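You operate a simulated robot arm through the tools that you are given. There is no shell and no other tool.

You are at the controls of a simulated robot arm. One attempt, no reset.

JOB
Put things in order on the top of the workbench. At the end: the orange copper fitting from the top of the workbench stands where the green hose end stood; the white tub from the top of the workbench stands where the black post stood; the green hose end from the top of the workbench stands where the white tub stood; the grey plug is on the brown box (marked "RINGS"); the black post is in the white tray; whatever was shut is shut again. Leave all else as you found it, and nothing knocked over. Set down upright: grey plug.

It is judged by the outcome, as a careful person would: the job done as asked, and still so three seconds after it is handed in. It fails if anything else is knocked over, pushed out of place, dropped, spilled or broken.

ROBOT AND FRAMES
A 7-joint arm with a two-finger parallel gripper, fixed in place. Base frame: the origin is at the foot of the arm, x ahead of it, y to its left, z up; the work surface is at about z = 0. Units: mm, degrees, N and s.
With the tool pointing down near the work surface it reaches from about 240 to 620 mm from the base axis. Its first joint turns from -66.0 to 66.0 degrees. Payload 2.6 kg.
The TCP is the grasp point between the finger pads, 30 mm short of the fingertips. In the tool frame z runs along the fingers and y along their closing line. Largest opening 94 mm; finger width 28, thickness 10; the body of the gripper, 50 by 96 mm, starts 55 mm behind the TCP.
Orientation is that of the tool frame in the base frame, as [roll, pitch, yaw] about the fixed x, y, z axes, in that order (R = Rz(yaw) Ry(pitch) Rx(roll)). With the fingers straight down and closing along the base's y, the tool's x points along the base's -x, its y along +y and its z along -z.

CONTROLS
- The arm moves only by the tool servo_tool. Its argument "rows" is a list of rows, each an object (a shift or turn left out is 0, a gripper value left out holds the last) with "travel": the shift along the tool's x, y, z in units of 100 mm (1.0 is 100 mm), a list of three; "turn": the turn, a rotation vector about the tool's x, y, z in units of 180 degrees (1.0 is 180 degrees), a list of three. In form: [{"travel": [dx, dy, dz], "turn": [ax, ay, az]}, ...]. A call has 1 to 20 rows; each row is the pose to reach, as a shift and turn from the pose commanded when the call began, along the tool's axes at that moment. "grip" is the finger opening in mm, from 0 to 94, set as the call begins (left out, the last holds). A call with a number of a shift or a turn outside -1 to 1 is refused whole. Each row takes 0.2 s and may step no farther than 50 mm and 8.6 degrees from the row before; otherwise, or with a gripper value out of range, the whole call is refused. A pose out of reach is approached as far as the arm can. The call stops where the force on the tool passes 40 N (or 10 N more than at its start, if that is more) or the arm is blocked; 0.2 s more then pass. Each finger travels about 72 mm/s and halts on what it meets, pressing with about 27 N; the grip force reading is that of the motor and also rises with nothing between the fingers. The clock runs only during rows and for 0.2 s after the last one: add rows that repeat a pose to give the fingers time. It gives the time, the measured TCP pose, the force on the tool (base axes), the opening and the grip force at its end, in the units of the frame above (readings bear some noise), with the torque about the TCP (base axes, N m) and any sound that the robot's microphone picked up.
- Cameras (640 x 400 px; columns grow to the right, rows downward): "scene" is fixed at [31.7, 434.3, 553.6]; the picture's right is [-0.79, -0.61, 0.00], its down [-0.40, 0.52, -0.75] and it looks along [0.46, -0.59, -0.66] (base axes); focal length 347 px, centre (320, 200). "wrist" rides on the gripper at [76, 14, -102] in the tool frame; the picture's right is [-0.18, 0.98, 0.00], its down [-0.75, -0.14, -0.64] and it looks along [-0.63, -0.12, 0.77] (tool axes); focal length 243 px, centre (320, 200). There is no depth. A picture from a camera that has moved, and an enlarged one, comes with that camera's place and axes in the base frame and with its lens.
- camera(camera): a new picture of that camera. It takes no simulated time.
- enlarge(camera, box): a new picture of the part [left, top, right, bottom] of that camera's present view, enlarged. It takes no simulated time.
- finish_job(): hands the job in; it is judged then, once.

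Nothing tells you positions but the pictures and the camera data. Unless the task says otherwise, let go and move clear before handing in.

The tools are called after "Call:" as name(argument=value, ...) on one line, values as JSON. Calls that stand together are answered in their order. servo_tool: Moves the arm, as the interface text tells. Its arguments: {"type":"object","properties":{"rows":{"type":"array"},"grip":{"type":"number"}},"required":["rows"]} The other tools are called the same way: camera (camera) takes a picture; enlarge (camera, box) takes an enlarged picture of a part of a camera's view; finish_job () hands the job in.

At the start:

```text
time: 0.0
position: [325.8, 123.4, 258.3]
orientation: [-180.0, -0.1, 180.0]
ft_force: [0.0, -0.3, 0.1]
wrist_torque: [0.02, -0.02, 0.0]
grip_width: 93.9
grasp_force: 0.0
```

scene: 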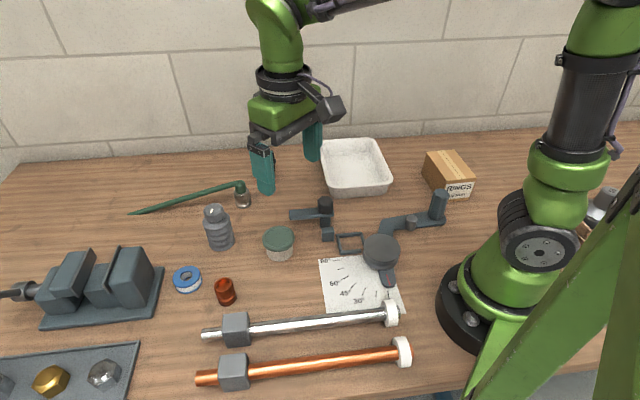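
wrist: 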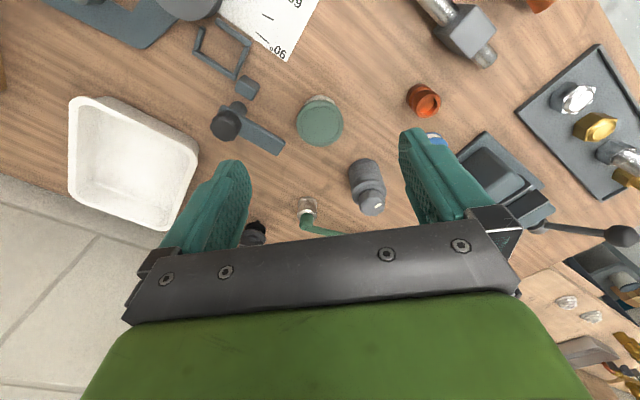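

I see a workbench with a white tray, a box marked RINGS, a green-lidded tub, a grey plug, a green hose with a metal end, an orange copper fitting and some black items. I'll look closer before moving.

Call:
enlarge(camera="scene", box=[120, 130, 320, 320])

Call:
enlarge(camera="scene", box=[280, 120, 480, 320])

Call:
enlarge(camera="wrist", box=[180, 60, 460, 260])

Call:
enlarge(camera="scene", box=[480, 150, 640, 300])

```text
2.11 times, centred on (220, 225) of scene
camera zoom: at [31.7, 434.3, 553.6], right [-0.79, -0.61, 0.0], down [-0.4, 0.52, -0.75], along [0.46, -0.59, -0.66], focal length 730 px, centre (530, 147)
```

zoom: 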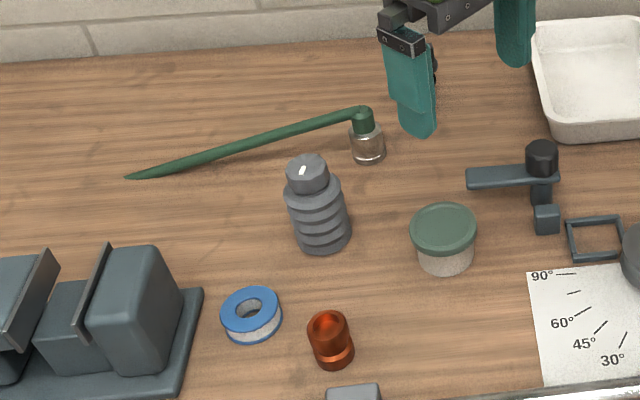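

```text
2.00 times, centred on (380, 220) of scene
camera zoom: at [31.7, 434.3, 553.6], right [-0.79, -0.61, 0.0], down [-0.4, 0.52, -0.75], along [0.46, -0.59, -0.66], focal length 693 px, centre (200, 160)
```

zoom: 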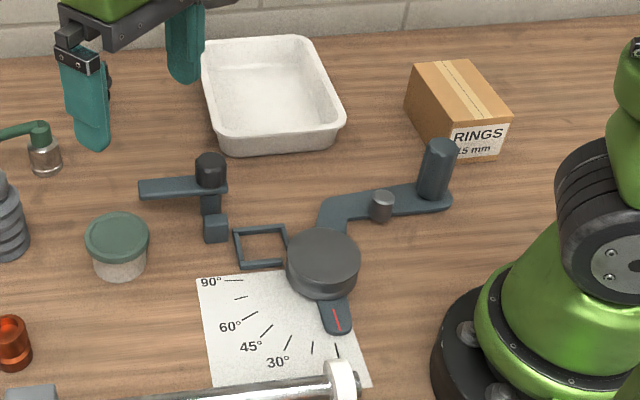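

```text
2.00 times, centred on (320, 160) of wrist
camera zoom: at [249.8, 137.0, 362.3], right [0.18, 0.98, 0.0], down [0.75, -0.14, 0.64], along [0.63, -0.12, -0.77], focal length 485 px, centre (320, 280)
```

zoom: 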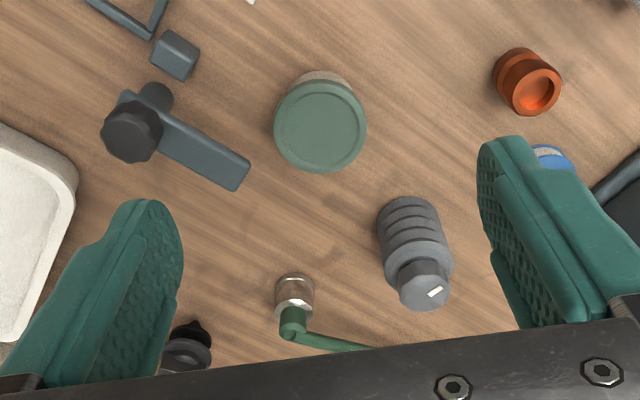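

```text
2.67 times, centred on (560, 225) of scene
camera zoom: at [31.7, 434.3, 553.6], right [-0.79, -0.61, 0.0], down [-0.4, 0.52, -0.75], along [0.46, -0.59, -0.66], focal length 924 px, centre (-320, 133)
```

zoom: 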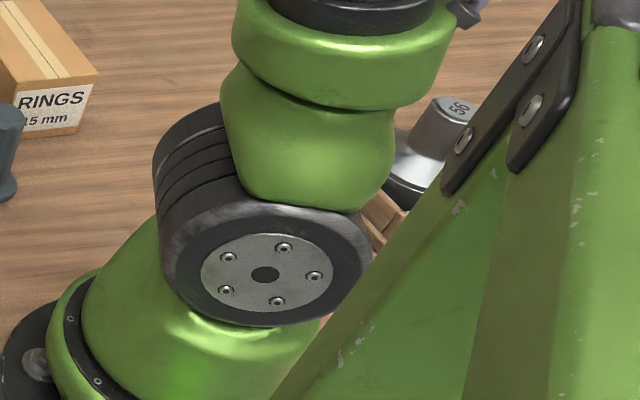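

The black post seems hidden behind the left finger, around (598, -66). I'll raise the arm to get a clear view of everything.

Call:
servo_tool(rows=[{"travel": [0, 0, -0.4]}, {"travel": [0, 0, -0.8]}, {"travel": [0, 0, -1.0]}])

```text
time: 0.8
position: [325.5, 124.1, 360.4]
orientation: [-180.0, 0.1, 180.0]
ft_force: [0.1, 0.6, -0.3]
wrist_torque: [0.02, -0.01, 0.01]
grip_width: 94.1
grasp_force: 0.1
```

Call:
camera(camera="scene")

Call:
camera(camera="wrist")

```text
taken
```

scene: 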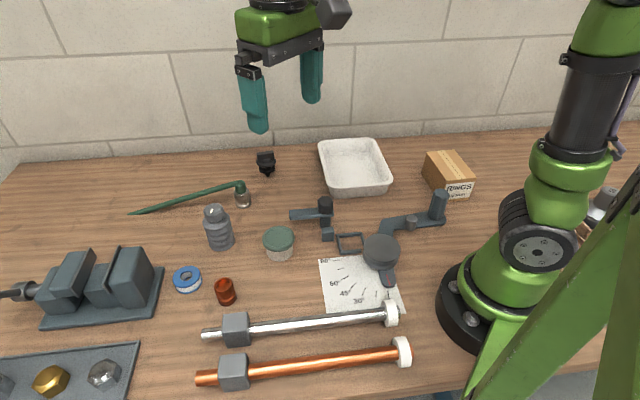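

```text
taken
camera wrist: at [249.4, 137.2, 462.7], right [0.18, 0.98, 0.0], down [0.75, -0.14, 0.64], along [0.63, -0.12, -0.77], focal length 243 px, centre (320, 200)
```

wrist: 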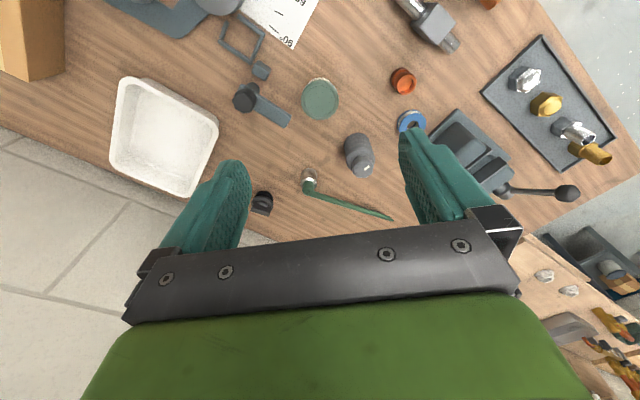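

The black post stands at the back, near scene (266,163). I'll enlarge it and the other target objects.

Call:
enlarge(camera="scene", box=[190, 140, 310, 215])

Call:
enlarge(camera="scene", box=[160, 200, 320, 300])

Call:
enlarge(camera="scene", box=[310, 130, 480, 236])

Call:
enlarge(camera="wrist", box=[230, 60, 430, 230])

Call:
enlarge(camera="wrist", box=[400, 60, 640, 400])

```text
5.33 times, centred on (250, 178) of scene
camera zoom: at [31.7, 434.3, 553.6], right [-0.79, -0.61, 0.0], down [-0.4, 0.52, -0.75], along [0.46, -0.59, -0.66], focal length 1849 px, centre (693, 320)
```

zoom: 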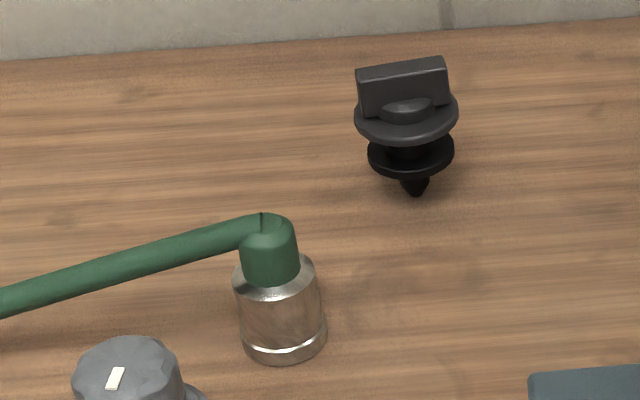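

```text
4.00 times, centred on (240, 250) of scene
camera zoom: at [31.7, 434.3, 553.6], right [-0.79, -0.61, 0.0], down [-0.4, 0.52, -0.75], along [0.46, -0.59, -0.66], focal length 1387 px, centre (640, 0)
```

zoom: 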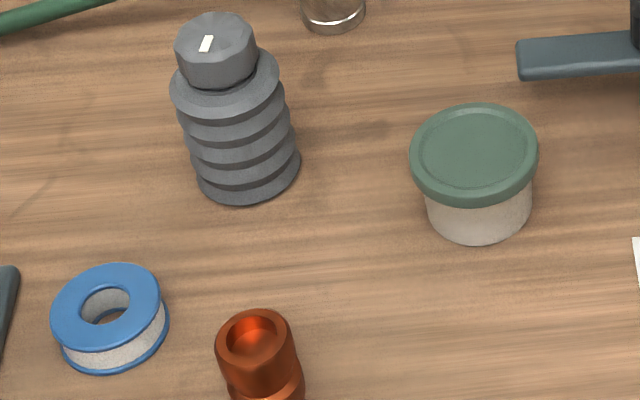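

```text
3.76 times, centred on (395, 183) of scene
camera zoom: at [31.7, 434.3, 553.6], right [-0.79, -0.61, 0.0], down [-0.4, 0.52, -0.75], along [0.46, -0.59, -0.66], focal length 1305 px, centre (38, 264)
```

zoom: 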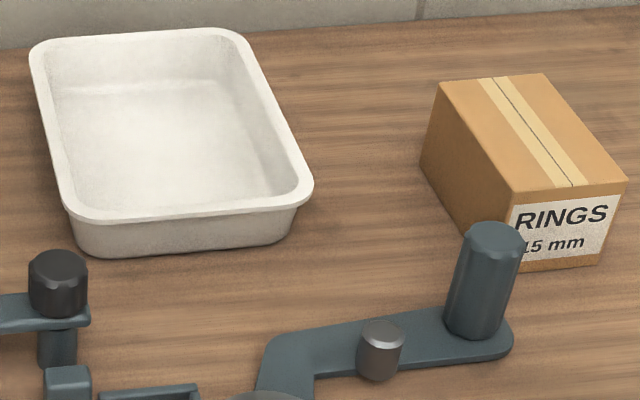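

```text
2.35 times, centred on (330, 145) of wrist
camera zoom: at [249.4, 137.2, 462.7], right [0.18, 0.98, 0.0], down [0.75, -0.14, 0.64], along [0.63, -0.12, -0.77], focal length 571 px, centre (296, 329)
```

zoom: 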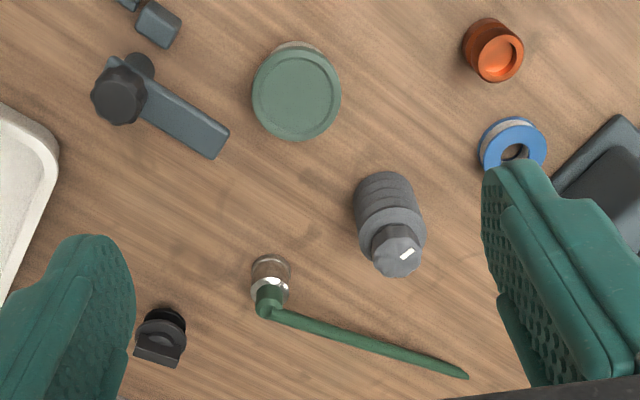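

```text
1.18 times, centred on (520, 230) of wrist
camera zoom: at [249.4, 137.2, 462.7], right [0.18, 0.98, 0.0], down [0.75, -0.14, 0.64], along [0.63, -0.12, -0.77], focal length 285 px, centre (85, 165)
```

zoom: 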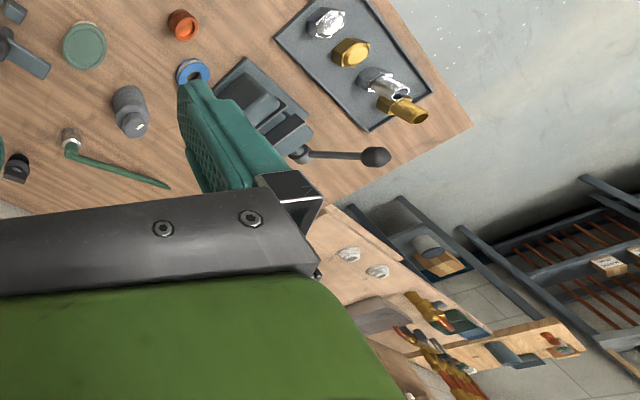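

The black post (T-handled, near (580,-51)), grey plug (~(496,173)), tub (~(384,115)), hose end (~(553,59)) and copper fitting (~(385,254)) are located roughly, with the tray centred near (420,-207) and the box near (202,-302). I'll move nearer to the plug first to refine its position with the wrist camera.

Call:
servo_tool(rows=[{"travel": [-0.24, 0.12, 0.25]}, {"travel": [-0.48, 0.25, 0.5]}, {"travel": [-0.72, 0.37, 0.75]}, {"travel": [-0.95, 0.49, 1.0]}])

Call:
camera(camera="wrist")

```text
time: 1.8
position: [421.7, 173.5, 258.5]
orientation: [-180.0, -0.1, 180.0]
ft_force: [-0.2, 0.8, -0.8]
wrist_torque: [-0.05, 0.02, -0.01]
grip_width: 93.8
grasp_force: 0.0
```

```text
taken
camera wrist: at [344.9, 186.7, 361.9], right [0.18, 0.98, 0.0], down [0.75, -0.14, 0.64], along [0.63, -0.12, -0.77], focal length 243 px, centre (320, 200)
```

wrist: 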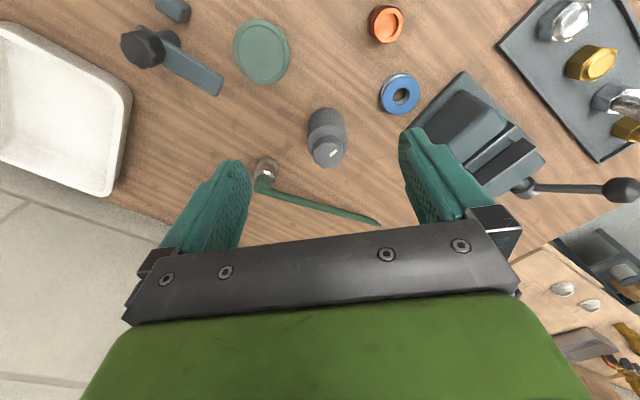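

Call:
enlarge(camera="wrist", box=[220, 60, 420, 185])

Call:
enlarge(camera="wrist", box=[230, 0, 430, 125])

```text
3.20 times, centred on (320, 122) of wrist
camera zoom: at [344.9, 186.7, 361.9], right [0.18, 0.98, 0.0], down [0.75, -0.14, 0.64], along [0.63, -0.12, -0.77], focal length 776 px, centre (320, 448)
```

zoom: 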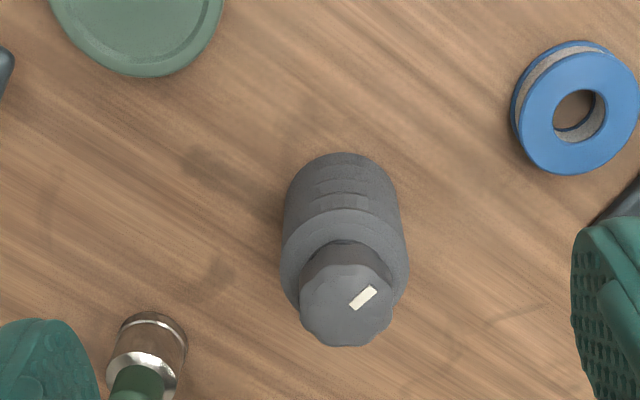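

```text
3.20 times, centred on (330, 62) of wrist
camera zoom: at [344.9, 186.7, 361.9], right [0.18, 0.98, 0.0], down [0.75, -0.14, 0.64], along [0.63, -0.12, -0.77], focal length 776 px, centre (288, 640)
```

zoom: 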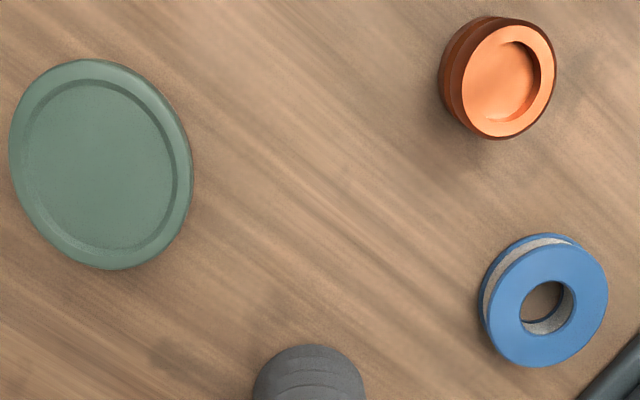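

The plug is at about (492.5, 170.5), roughly 98 mm tall and 55 mm across. I'll go above it, then descend.

Call:
servo_tool(rows=[{"travel": [-0.35, -0.015, 0.2]}, {"travel": [-0.708, -0.03, 0.5]}, {"travel": [-0.708, -0.03, 0.8]}], grip=94)

Call:
camera(camera="wrist")

Call:
camera(camera="scene")

```text
time: 2.6
position: [491.7, 169.4, 179.4]
orientation: [180.0, 0.0, -179.9]
ft_force: [0.4, -0.1, -0.3]
wrist_torque: [0.01, -0.03, 0.03]
grip_width: 94.0
grasp_force: 0.1
```

```text
taken
camera wrist: at [415.7, 183.0, 281.4], right [0.18, 0.98, 0.0], down [0.75, -0.14, 0.64], along [0.63, -0.12, -0.77], focal length 243 px, centre (320, 200)
```

wrist: 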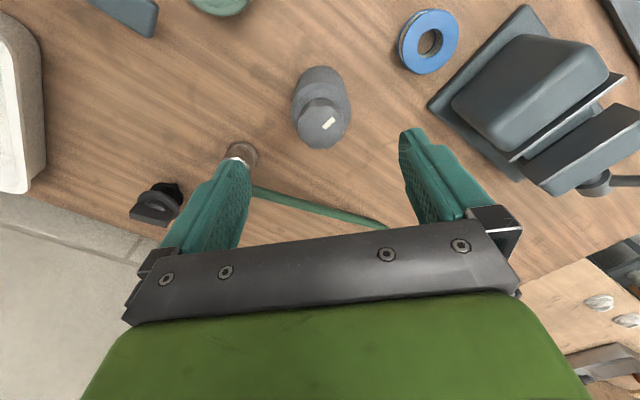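

```text
taken
```

scene: 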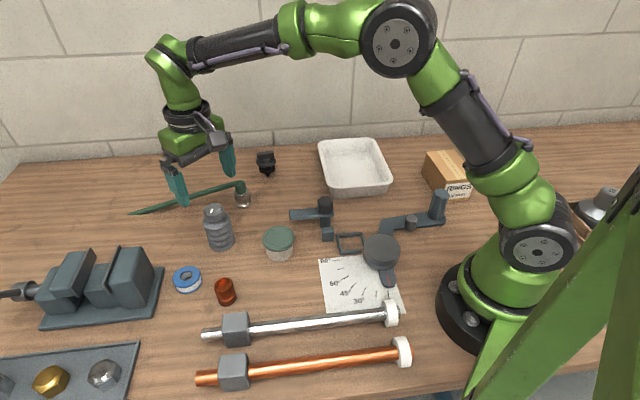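

The plug lines up with the gripper, at about (492.5, 170.5). I'll take a closer look at the black post while it is visible, then descend on the plug.

Call:
enlarge(camera="wrist", box=[100, 130, 280, 250])

Call:
servo_tool(rows=[{"travel": [0, 0.01, 0.4]}, {"travel": [-0.005, 0.01, 0.8]}, {"travel": [-0.005, 0.01, 1.0]}])

```text
3.33 times, centred on (190, 190) of wrist
camera zoom: at [415.7, 183.0, 281.4], right [0.18, 0.98, 0.0], down [0.75, -0.14, 0.64], along [0.63, -0.12, -0.77], focal length 809 px, centre (753, 233)
```

zoom: 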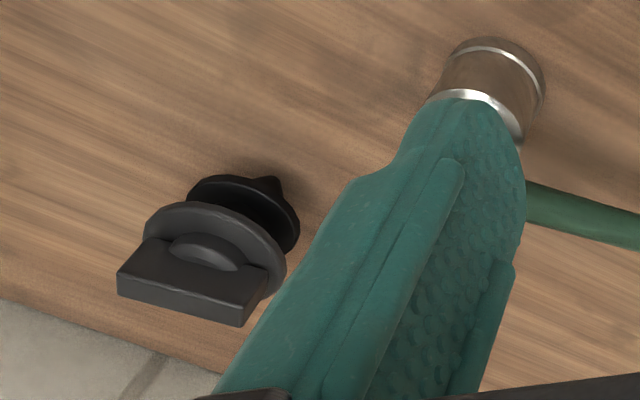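

```text
time: 3.4
position: [492.3, 170.1, 77.1]
orientation: [179.9, 0.0, 180.0]
ft_force: [0.1, -0.3, 0.1]
wrist_torque: [0.0, 0.0, 0.0]
grip_width: 94.1
grasp_force: 0.0
```

The gripper is around the plug at z 77. I'll go down 23 mm more and close on its body.

Call:
servo_tool(rows=[{"travel": [0, 0, 0.12]}, {"travel": [0, 0, 0.23]}])

Call:
servo_tool(rows=[{"travel": [0, 0, 0]}, {"travel": [0, 0, 0]}, {"travel": [0, 0, 0]}, {"travel": [0, 0, 0]}], grip=40)

Call:
camera(camera="wrist")

Call:
camera(camera="scene")

```text
time: 4.0
position: [493.6, 170.6, 54.8]
orientation: [-180.0, 0.1, -179.9]
ft_force: [0.6, -0.4, 0.7]
wrist_torque: [-0.02, 0.0, -0.02]
grip_width: 94.1
grasp_force: 0.1
```

```text
time: 5.0
position: [492.8, 169.7, 55.5]
orientation: [-180.0, 0.0, 179.9]
ft_force: [-0.5, -2.0, 0.7]
wrist_torque: [-0.04, -0.03, -0.02]
grip_width: 54.7
grasp_force: 26.9
```

```text
taken
camera wrist: at [416.4, 183.3, 159.1], right [0.18, 0.98, 0.0], down [0.75, -0.14, 0.64], along [0.63, -0.12, -0.77], focal length 243 px, centre (320, 200)
```

wrist: 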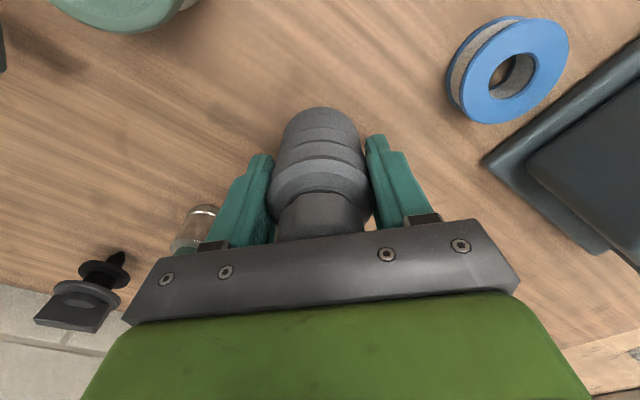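

```text
taken
```

scene: 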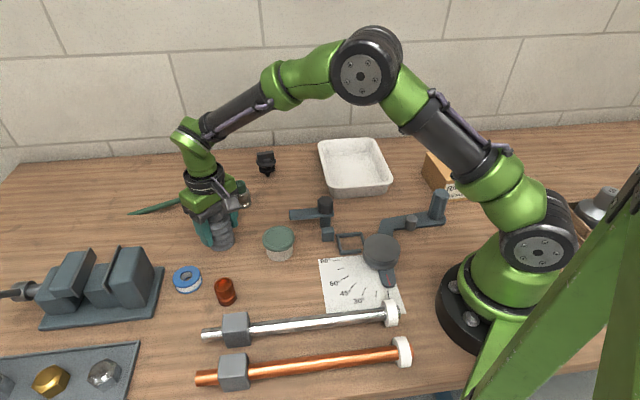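

The plug is gripped at 54.7 mm opening. Now I lift it.

Call:
servo_tool(rows=[{"travel": [0, 0, -0.2]}, {"travel": [0, 0, -0.5]}, {"travel": [0, 0, -0.95]}])

Call:
camera(camera="wrist")

```text
time: 5.8
position: [491.9, 170.8, 151.0]
orientation: [180.0, 0.0, -179.9]
ft_force: [0.1, 0.2, -4.0]
wrist_torque: [0.0, 0.0, 0.0]
grip_width: 54.7
grasp_force: 27.2
```

```text
taken
camera wrist: at [416.1, 184.2, 255.3], right [0.18, 0.98, 0.0], down [0.75, -0.14, 0.64], along [0.63, -0.12, -0.77], focal length 243 px, centre (320, 200)
```

wrist: 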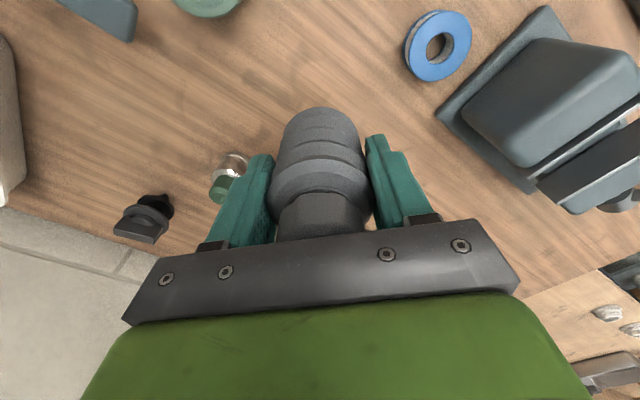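

The plug is held securely (about 4 N). I'll carry it over high toward the box, in steps.

Call:
servo_tool(rows=[{"travel": [0.1, -0.1, -0.3]}, {"travel": [0.25, -0.4, -0.6]}, {"travel": [0.42, -0.7, -0.7]}, {"travel": [0.58, -0.95, -0.7]}])

Call:
servo_tool(rows=[{"travel": [0.2, -0.32, 0]}, {"travel": [0.39, -0.64, 0]}, {"travel": [0.58, -0.95, 0]}])

Call:
servo_tool(rows=[{"travel": [0.2, -0.32, 0]}, {"travel": [0.39, -0.64, 0]}, {"travel": [0.58, -0.95, 0]}])

```text
time: 6.8
position: [434.2, 76.5, 219.8]
orientation: [-180.0, 0.1, -180.0]
ft_force: [0.5, -1.0, -5.0]
wrist_torque: [-0.03, -0.02, 0.01]
grip_width: 54.6
grasp_force: 27.0
```

```text
time: 7.6
position: [374.6, -19.6, 221.6]
orientation: [180.0, 0.0, 180.0]
ft_force: [0.2, 0.0, -4.3]
wrist_torque: [0.0, 0.03, 0.01]
grip_width: 54.8
grasp_force: 26.8
```

```text
time: 8.4
position: [316.9, -114.8, 222.8]
orientation: [-179.9, 0.0, -180.0]
ft_force: [0.3, 0.1, -4.5]
wrist_torque: [0.0, 0.01, -0.01]
grip_width: 54.9
grasp_force: 26.9
```

The arm is midway. I'll rotate the wrist so that its camera faces the box, then look.

Call:
servo_tool(rows=[{"travel": [0.04, -0.07, 0], "turn": [0, 0, 0.0444]}, {"travel": [0.08, -0.14, 0], "turn": [0, 0, 0.0888]}, {"travel": [0.12, -0.21, 0], "turn": [0, 0, 0.1333]}, {"travel": [0.16, -0.28, 0], "turn": [0, 0, 0.1777]}, {"travel": [0.2, -0.35, 0], "turn": [0, 0, 0.2222]}, {"travel": [0.24, -0.42, 0], "turn": [0, 0, 0.2666]}, {"travel": [0.28, -0.5, 0], "turn": [0, 0, 0.3111]}])

Call:
camera(camera="wrist")

Call:
camera(camera="scene")

```text
time: 10.0
position: [290.5, -164.0, 222.8]
orientation: [180.0, 0.1, 123.7]
ft_force: [-0.6, -0.5, -4.5]
wrist_torque: [0.01, 0.02, 0.03]
grip_width: 54.8
grasp_force: 28.0
```

```text
taken
camera wrist: at [259.8, -94.1, 324.8], right [0.92, 0.39, 0.0], down [0.3, -0.7, 0.64], along [0.25, -0.59, -0.77], focal length 243 px, centre (320, 200)
```

wrist: 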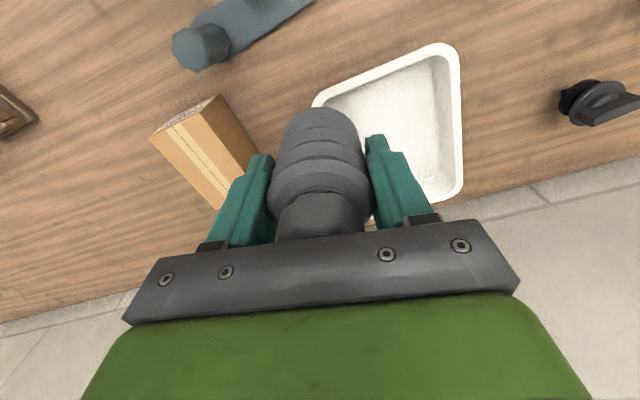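

```text
taken
```

scene: 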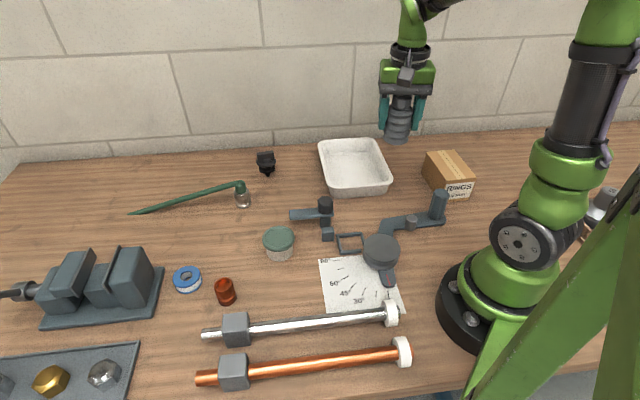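

I'll enlarge the box view to place its top accurately.

Call:
enlarge(camera="wrist", box=[120, 70, 300, 220])

Call:
enlarge(camera="scene", box=[400, 130, 500, 220])

```text
2.67 times, centred on (210, 145) of wrist
camera zoom: at [259.8, -94.1, 324.8], right [0.92, 0.39, 0.0], down [0.3, -0.7, 0.64], along [0.25, -0.59, -0.77], focal length 647 px, centre (613, 347)
```

zoom: 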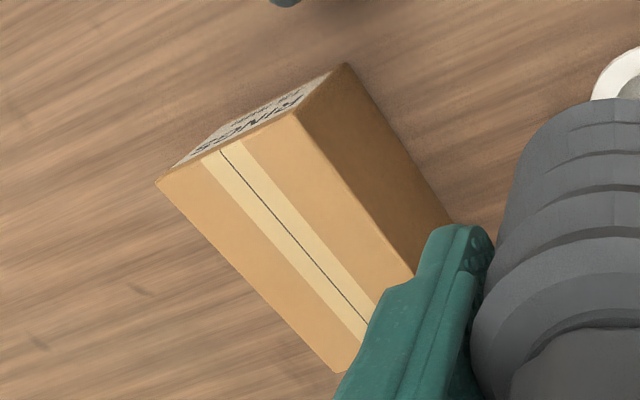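

```text
4.44 times, centred on (450, 175) of scene
camera zoom: at [31.8, 434.3, 553.6], right [-0.79, -0.61, 0.0], down [-0.4, 0.52, -0.75], along [0.46, -0.59, -0.66], focal length 1541 px, centre (-258, 311)
```

zoom: 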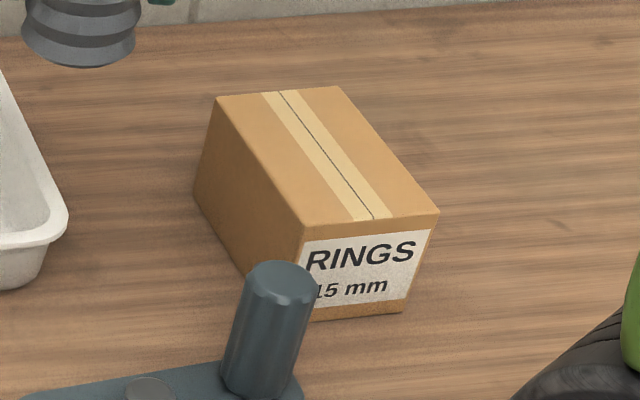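

The box top is about 61–64 mm high, centred near (199, -302), and 78 x 123 mm. I'll move over it at height.

Call:
servo_tool(rows=[{"travel": [-0.16, -0.38, 0]}, {"travel": [-0.32, -0.76, 0]}])

Call:
servo_tool(rows=[{"travel": [-0.16, -0.38, 0]}, {"travel": [-0.32, -0.767, 0]}, {"travel": [-0.32, -0.767, 0.2]}])

Call:
camera(camera="wrist")

Call:
enlarge(camera="scene", box=[370, 50, 530, 220])

```text
time: 10.6
position: [244.5, -231.7, 221.0]
orientation: [-179.9, 0.0, 124.0]
ft_force: [-0.3, -1.0, -4.4]
wrist_torque: [0.01, -0.01, 0.02]
grip_width: 54.7
grasp_force: 26.9
```

```text
time: 11.4
position: [200.2, -303.8, 201.8]
orientation: [-180.0, 0.0, 124.0]
ft_force: [-0.7, -0.7, -4.1]
wrist_torque: [0.0, 0.01, 0.02]
grip_width: 54.8
grasp_force: 27.0
```

```text
taken
camera wrist: at [168.1, -233.0, 304.9], right [0.92, 0.4, 0.0], down [0.3, -0.7, 0.64], along [0.26, -0.59, -0.77], focal length 243 px, centre (320, 200)
```

wrist: 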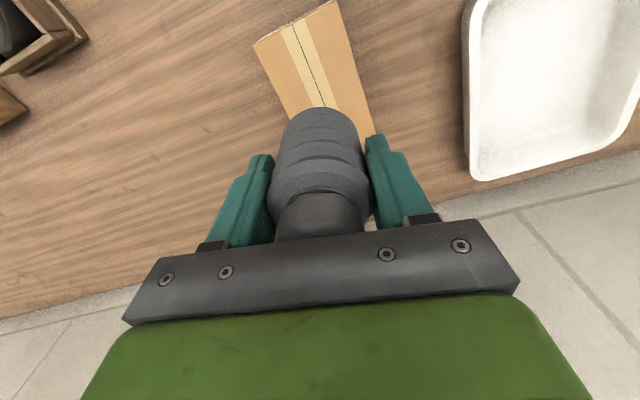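

```text
2.35 times, centred on (450, 135) of scene
camera zoom: at [31.8, 434.2, 553.6], right [-0.79, -0.61, 0.0], down [-0.4, 0.52, -0.75], along [0.46, -0.59, -0.66], focal length 816 px, centre (14, 353)
```

zoom: 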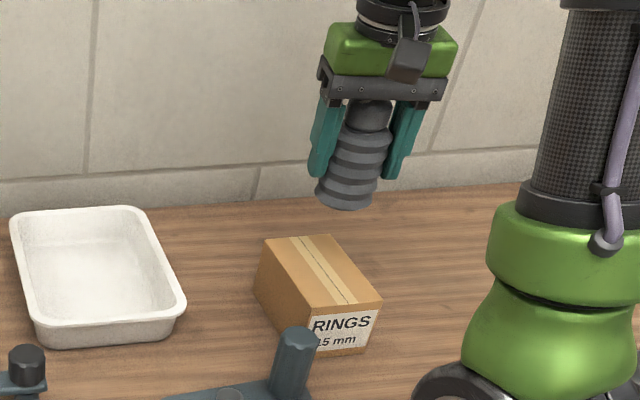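

The plug is centred over the box. I'll lower it to just above the top, then touch down gently.

Call:
servo_tool(rows=[{"travel": [0.01, 0, 0.3]}, {"travel": [0.02, 0, 0.6]}, {"travel": [0.02, 0, 0.78]}])

Call:
enlarge(camera="scene", box=[370, 50, 530, 220])

```text
time: 12.2
position: [199.1, -303.7, 124.3]
orientation: [-180.0, 0.4, 124.0]
ft_force: [-0.8, 0.1, 14.9]
wrist_torque: [-0.14, -0.07, 0.0]
grip_width: 54.0
grasp_force: 17.0
```

```text
2.35 times, centred on (450, 135) of scene
camera zoom: at [31.7, 434.3, 553.5], right [-0.79, -0.61, 0.0], down [-0.4, 0.52, -0.75], along [0.46, -0.59, -0.66], focal length 816 px, centre (14, 353)
```

zoom: 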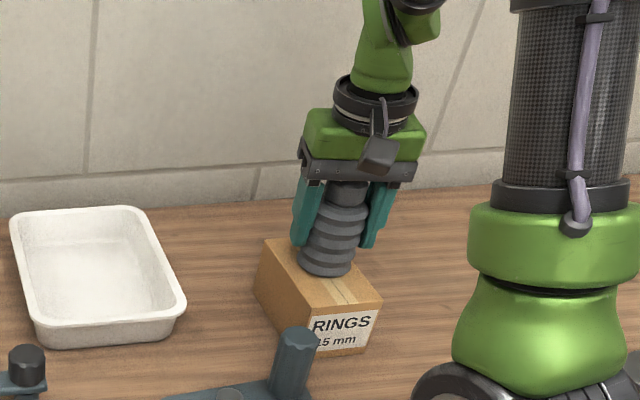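

It touched the box a bit earlier than expected (15 N). I'll ease off slightly before opening.

Call:
servo_tool(rows=[{"travel": [0, 0, -0.01]}, {"travel": [0, 0, -0.015]}])

```text
time: 12.8
position: [199.2, -303.3, 124.9]
orientation: [-179.9, 0.1, 124.0]
ft_force: [3.1, -6.8, 5.9]
wrist_torque: [-0.42, -0.25, -0.02]
grip_width: 53.5
grasp_force: 26.8
```

Call:
camera(camera="wrist")

Call:
enlarge(camera="scene", box=[410, 90, 500, 210])

```text
taken
camera wrist: at [167.2, -231.5, 227.8], right [0.92, 0.4, 0.0], down [0.3, -0.7, 0.64], along [0.25, -0.59, -0.77], focal length 243 px, centre (320, 200)
```

wrist: 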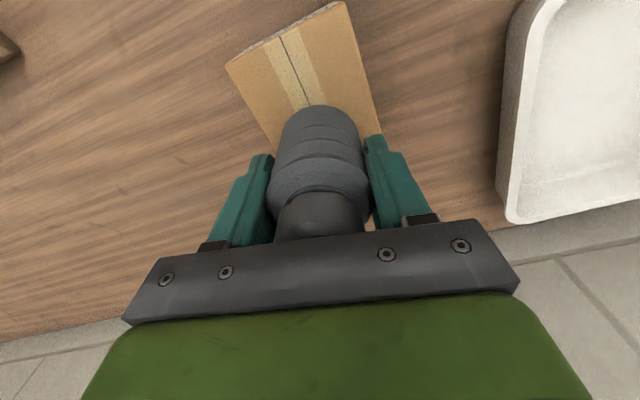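

```text
3.33 times, centred on (455, 150) of scene
camera zoom: at [31.7, 434.3, 553.5], right [-0.79, -0.61, 0.0], down [-0.4, 0.52, -0.75], along [0.46, -0.59, -0.66], focal length 1156 px, centre (-130, 367)
```

zoom: 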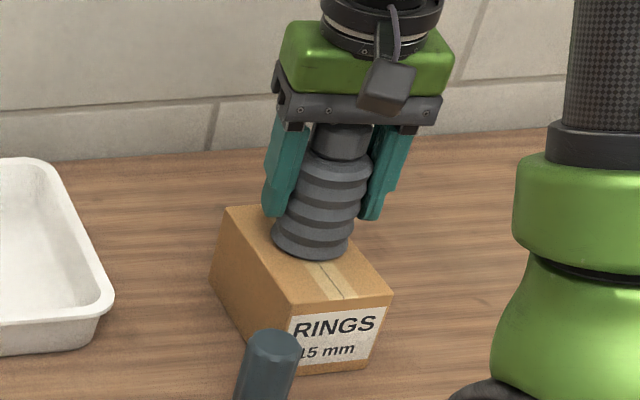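

Call:
servo_tool(rows=[{"travel": [0, 0, -0.01]}, {"travel": [0, 0, -0.015]}, {"travel": [0, 0, -0.015]}])

```text
time: 13.6
position: [197.7, -300.6, 125.2]
orientation: [-180.0, -0.1, 124.0]
ft_force: [0.0, -0.1, -4.3]
wrist_torque: [0.0, 0.0, 0.01]
grip_width: 53.7
grasp_force: 26.5
```

The plug hangs freely again, centred at (197.7, -300.6). I'll lower it a millimetre at a time until light contact.

Call:
servo_tool(rows=[{"travel": [0, 0, 0.005]}, {"travel": [0, 0, 0.01]}])

```text
time: 14.2
position: [198.2, -301.8, 124.5]
orientation: [180.0, 0.1, 124.1]
ft_force: [-1.5, -0.2, -4.6]
wrist_torque: [-0.01, -0.01, 0.02]
grip_width: 53.4
grasp_force: 26.9
```

Call:
servo_tool(rows=[{"travel": [0, 0, 0.005]}, {"travel": [0, 0, 0.01]}])

```text
time: 14.8
position: [198.3, -301.6, 125.2]
orientation: [179.9, 0.1, 124.0]
ft_force: [-2.5, 3.5, 9.4]
wrist_torque: [0.17, 0.2, 0.03]
grip_width: 53.5
grasp_force: 27.3
```

Call:
servo_tool(rows=[{"travel": [0, 0, -0.004]}, {"travel": [0, 0, -0.006]}])

```text
time: 15.4
position: [198.9, -301.8, 123.9]
orientation: [180.0, 0.1, 124.1]
ft_force: [2.2, -2.4, -0.5]
wrist_torque: [-0.12, -0.19, -0.05]
grip_width: 53.2
grasp_force: 27.0
```

The plug is resting on the box with almost no load on the tool. I'll open the fingers.

Call:
servo_tool(rows=[{"travel": [0, 0, 0]}, {"travel": [0, 0, 0]}], grip=66)

Call:
servo_tool(rows=[{"travel": [0, 0, 0]}, {"travel": [0, 0, 0]}], grip=94)

Call:
camera(camera="wrist")

Call:
enlarge(camera="scene", box=[410, 90, 500, 210])

```text
time: 16.0
position: [197.7, -302.1, 124.9]
orientation: [180.0, 0.1, 124.0]
ft_force: [-0.1, -0.2, 0.0]
wrist_torque: [0.04, 0.0, -0.01]
grip_width: 66.0
grasp_force: 0.0
```

```text
time: 16.6
position: [197.1, -301.2, 125.0]
orientation: [179.9, 0.0, 123.9]
ft_force: [-0.4, 0.7, -0.1]
wrist_torque: [0.04, -0.02, 0.0]
grip_width: 94.0
grasp_force: 0.0
```

```text
taken
camera wrist: at [167.1, -230.7, 228.0], right [0.92, 0.4, 0.0], down [0.3, -0.7, 0.64], along [0.25, -0.59, -0.77], focal length 243 px, centre (320, 200)
```

wrist: 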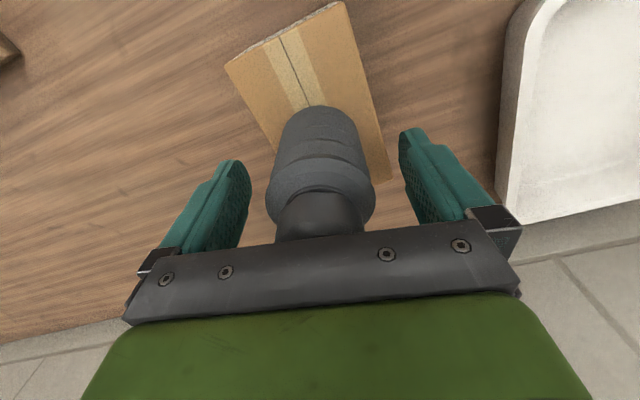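

```text
3.33 times, centred on (455, 150) of scene
camera zoom: at [31.7, 434.3, 553.6], right [-0.79, -0.61, 0.0], down [-0.4, 0.52, -0.75], along [0.46, -0.59, -0.66], focal length 1156 px, centre (-130, 367)
```

zoom: 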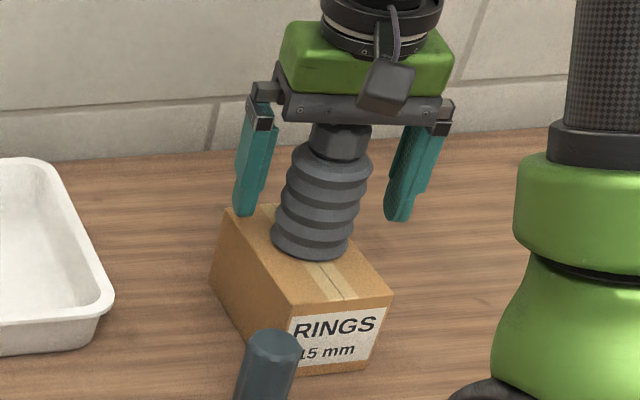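

The plug stands upright on the box. I'll lift straight up and head toward the black post.

Call:
servo_tool(rows=[{"travel": [0, 0, -0.3]}, {"travel": [0, 0, -0.7]}, {"travel": [0, 0, -1.0]}])

Call:
enlarge(camera="scene", box=[410, 90, 500, 210])

```text
time: 17.4
position: [197.6, -300.4, 224.4]
orientation: [-180.0, -0.1, 123.8]
ft_force: [0.0, -0.2, 0.4]
wrist_torque: [0.03, -0.03, 0.01]
grip_width: 94.0
grasp_force: 0.1
```

```text
3.33 times, centred on (455, 150) of scene
camera zoom: at [31.7, 434.3, 553.6], right [-0.79, -0.61, 0.0], down [-0.4, 0.52, -0.75], along [0.46, -0.59, -0.66], focal length 1156 px, centre (-130, 367)
```

zoom: 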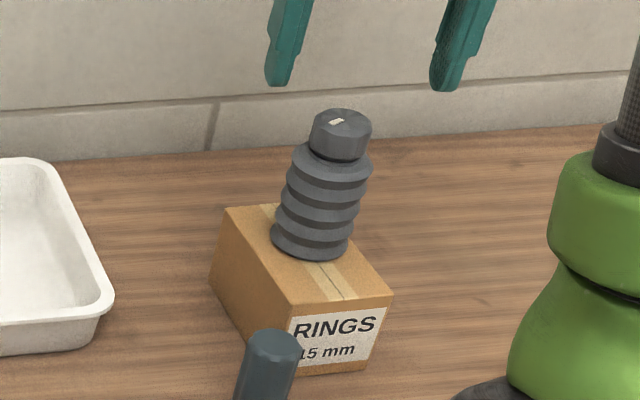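

The plug sits well. I'll travel toward the back area near the black post.

Call:
servo_tool(rows=[{"travel": [0.02, 0.46, 0]}, {"travel": [0.03, 0.93, 0]}])

Call:
servo_tool(rows=[{"travel": [0.02, 0.46, 0]}, {"travel": [0.03, 0.93, 0]}])

Call:
servo_tool(rows=[{"travel": [0.02, 0.46, 0]}, {"travel": [0.03, 0.93, 0]}])

Call:
servo_tool(rows=[{"travel": [0, 0.08, 0], "turn": [0, 0, -0.0472]}, {"travel": [0, 0.17, 0], "turn": [0, 0, -0.0944]}, {"travel": [0, 0.26, 0], "turn": [0, 0, -0.1417]}, {"travel": [0, 0.35, 0], "turn": [0, 0, -0.1889]}, {"travel": [0, 0.44, 0], "turn": [0, 0, -0.2361]}, {"travel": [0, 0.53, 0], "turn": [0, 0, -0.2833]}, {"travel": [0, 0.61, 0], "turn": [0, 0, -0.3306]}, {"travel": [0, 0.7, 0], "turn": [0, 0, -0.3778]}])

Call:
camera(camera="wrist")

```text
time: 18.0
position: [274.6, -245.5, 224.8]
orientation: [179.9, 0.0, 123.9]
ft_force: [0.0, -0.3, 0.1]
wrist_torque: [0.01, 0.01, 0.01]
grip_width: 93.8
grasp_force: 0.0
```

```text
time: 18.6
position: [349.1, -191.6, 223.2]
orientation: [180.0, -0.1, 123.9]
ft_force: [0.3, 1.1, 0.1]
wrist_torque: [0.01, -0.01, -0.04]
grip_width: 93.9
grasp_force: 0.0
```

```text
time: 19.2
position: [425.1, -137.7, 223.9]
orientation: [180.0, -0.1, 123.9]
ft_force: [-0.9, 0.1, -0.3]
wrist_torque: [0.01, -0.03, 0.0]
grip_width: 94.1
grasp_force: 0.0
```

```text
time: 21.0
position: [481.0, -99.7, 225.3]
orientation: [-179.8, 0.1, -168.0]
ft_force: [0.8, 0.5, 0.8]
wrist_torque: [0.03, 0.02, 0.0]
grip_width: 93.8
grasp_force: 0.1
```

```text
taken
camera wrist: at [404.6, -102.1, 328.4], right [-0.03, 1.0, 0.0], down [0.77, 0.02, 0.64], along [0.64, 0.02, -0.77], focal length 243 px, centre (320, 200)
```

wrist: 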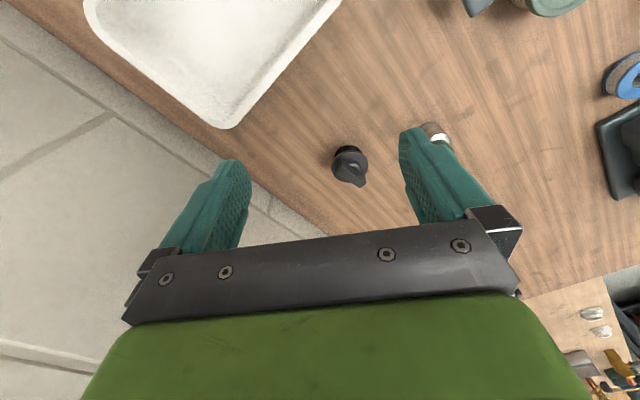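

Call:
enlarge(camera="wrist", box=[290, 120, 410, 200])

Call:
enlarge(camera="scene", box=[230, 140, 300, 190])

```text
5.00 times, centred on (350, 160) of wrist
camera zoom: at [404.6, -102.1, 328.4], right [-0.03, 1.0, 0.0], down [0.77, 0.02, 0.64], along [0.64, 0.02, -0.77], focal length 1213 px, centre (170, 400)
```

zoom: 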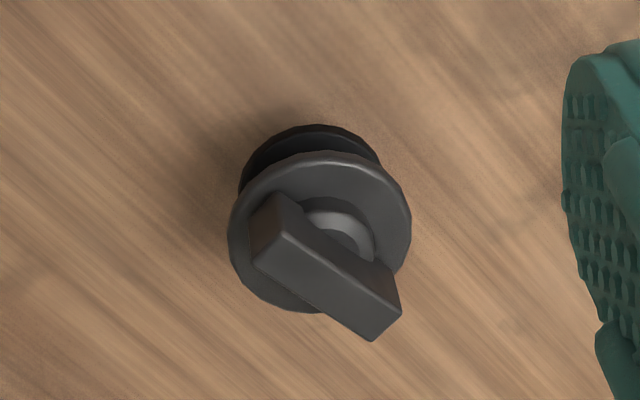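

```text
8.00 times, centred on (265, 165) of scene
camera zoom: at [31.7, 434.3, 553.6], right [-0.79, -0.61, 0.0], down [-0.4, 0.52, -0.75], along [0.46, -0.59, -0.66], focal length 2773 px, centre (760, 480)
```

zoom: 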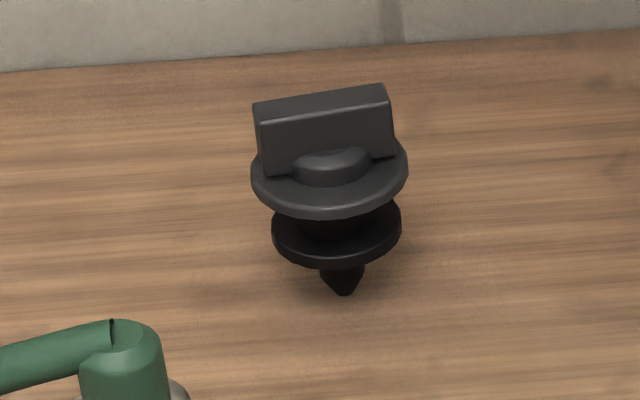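

The handle of the post runs at about 54° and the post is at about (578, -56), ~76 mm tall. I'll turn the tool to yaw 234° so the fingers close across the thin handle, and move above it.

Call:
servo_tool(rows=[{"travel": [-0.16, 0.04, 0.0], "turn": [0, 0, -0.0467]}, {"travel": [-0.33, 0.08, 0.0], "turn": [0, 0, -0.0933]}, {"travel": [-0.5, 0.12, 0.1], "turn": [0, 0, -0.14]}, {"travel": [-0.65, 0.18, 0.2], "turn": [0, 0, -0.1867]}, {"travel": [-0.8, 0.23, 0.3], "turn": [0, 0, -0.2333]}])

Call:
camera(camera="wrist")

```text
time: 22.2
position: [557.1, -59.1, 194.1]
orientation: [-180.0, -0.1, -125.9]
ft_force: [1.6, 0.6, -1.1]
wrist_torque: [0.01, 0.02, 0.02]
grip_width: 93.9
grasp_force: 0.1
```

```text
taken
camera wrist: at [500.2, -113.2, 297.9], right [-0.69, 0.72, 0.0], down [0.56, 0.53, 0.64], along [0.47, 0.44, -0.77], focal length 243 px, centre (320, 200)
```

wrist: 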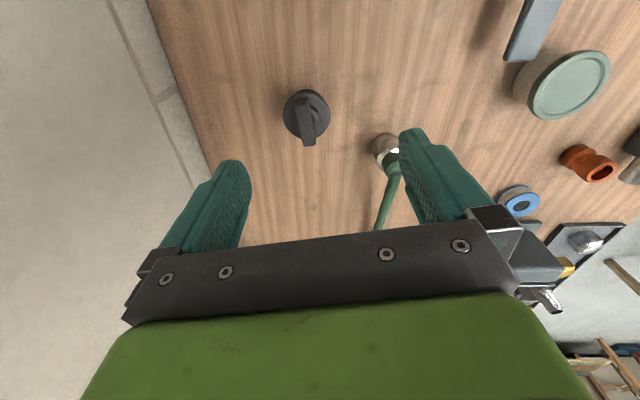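

Call:
enlarge(camera="wrist", box=[260, 75, 360, 155])

```text
5.00 times, centred on (310, 115) of wrist
camera zoom: at [500.2, -113.2, 297.9], right [-0.69, 0.72, 0.0], down [0.56, 0.53, 0.64], along [0.47, 0.44, -0.77], focal length 1213 px, centre (370, 625)
```

zoom: 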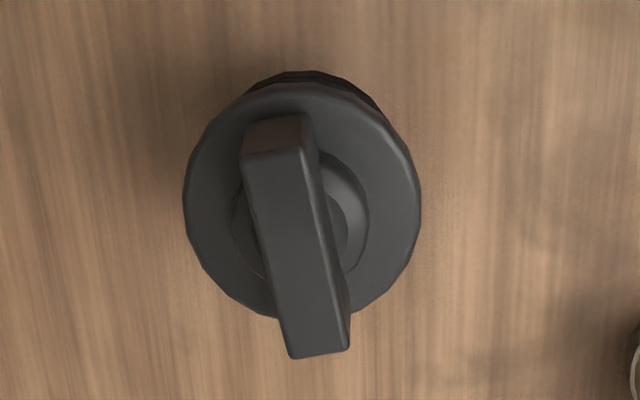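

The handle is aligned with the tool; I need a small shift (-12.5, -16.5 mm in tool axes). I'll shift and descend partway, then check.

Call:
servo_tool(rows=[{"travel": [-0.06, -0.08, 0.2]}, {"travel": [-0.125, -0.165, 0.4]}, {"travel": [-0.125, -0.165, 0.75]}])

Call:
camera(camera="wrist")

Call:
enlarge(camera="scene", box=[220, 100, 320, 200])

```text
time: 23.0
position: [578.0, -60.0, 120.4]
orientation: [-179.9, 0.0, -125.9]
ft_force: [0.9, 0.1, 0.1]
wrist_torque: [0.0, 0.0, 0.0]
grip_width: 94.0
grasp_force: 0.1
```

```text
taken
camera wrist: at [520.8, -113.2, 222.7], right [-0.69, 0.73, 0.0], down [0.56, 0.53, 0.64], along [0.47, 0.44, -0.77], focal length 243 px, centre (320, 200)
```

wrist: 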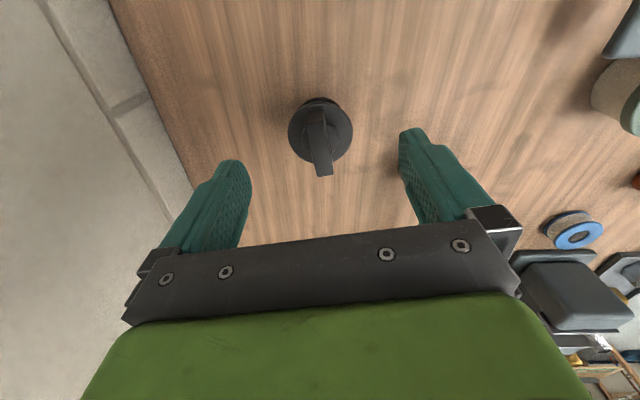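

```text
4.00 times, centred on (270, 150) of scene
camera zoom: at [31.7, 434.3, 553.6], right [-0.79, -0.61, 0.0], down [-0.4, 0.52, -0.75], along [0.46, -0.59, -0.66], focal length 1387 px, centre (520, 400)
```

zoom: 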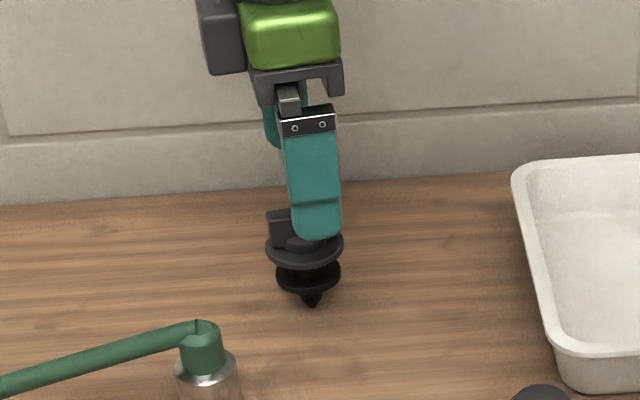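

Call:
enlarge(camera="wrist", box=[270, 85, 370, 185])

```text
4.00 times, centred on (320, 135) of wrist
camera zoom: at [520.8, -113.2, 222.7], right [-0.69, 0.73, 0.0], down [0.56, 0.53, 0.64], along [0.47, 0.44, -0.77], focal length 970 px, centre (320, 460)
```

zoom: 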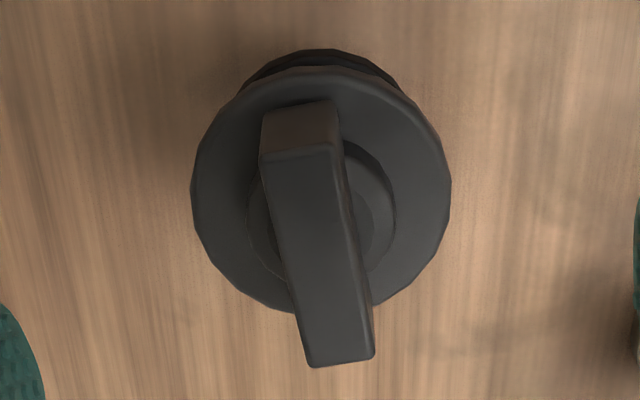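

The handle is centred between the fingers. I'll descend to z 86 and close on the handle.

Call:
servo_tool(rows=[{"travel": [-0.005, 0, 0.17]}, {"travel": [-0.005, 0, 0.34]}])

Call:
servo_tool(rows=[{"travel": [0, 0, 0]}, {"travel": [0, 0, 0]}, {"travel": [0, 0, 0]}, {"travel": [0, 0, 0]}], grip=4)

Call:
camera(camera="wrist")

Call:
enlarge(camera="scene", box=[220, 100, 320, 200])

```text
time: 23.6
position: [576.6, -58.6, 85.1]
orientation: [-180.0, 0.1, -126.2]
ft_force: [-0.5, -0.4, 0.4]
wrist_torque: [0.02, 0.01, 0.0]
grip_width: 94.3
grasp_force: 0.0
```

```text
time: 24.6
position: [576.6, -60.0, 85.5]
orientation: [179.9, -0.1, -126.0]
ft_force: [-0.5, 0.1, 0.4]
wrist_torque: [0.01, 0.0, -0.03]
grip_width: 25.1
grasp_force: 26.5
```

```text
taken
camera wrist: at [520.8, -113.3, 188.6], right [-0.69, 0.73, 0.0], down [0.56, 0.53, 0.64], along [0.47, 0.44, -0.77], focal length 243 px, centre (320, 200)
```

wrist: 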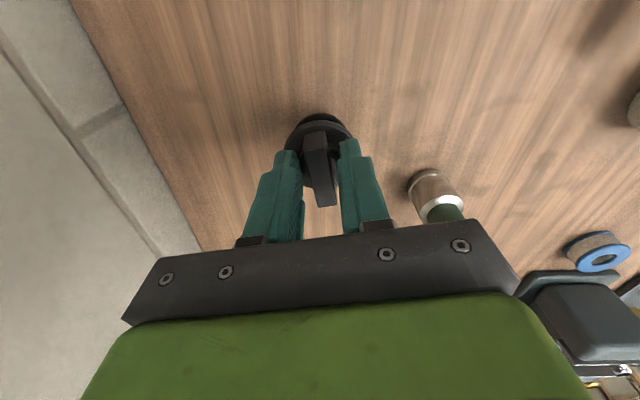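

```text
4.00 times, centred on (270, 150) of scene
camera zoom: at [31.7, 434.3, 553.6], right [-0.79, -0.61, 0.0], down [-0.4, 0.52, -0.75], along [0.46, -0.59, -0.66], focal length 1387 px, centre (520, 400)
```

zoom: 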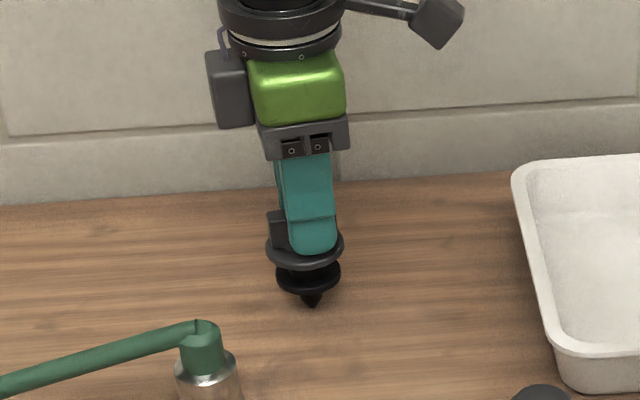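

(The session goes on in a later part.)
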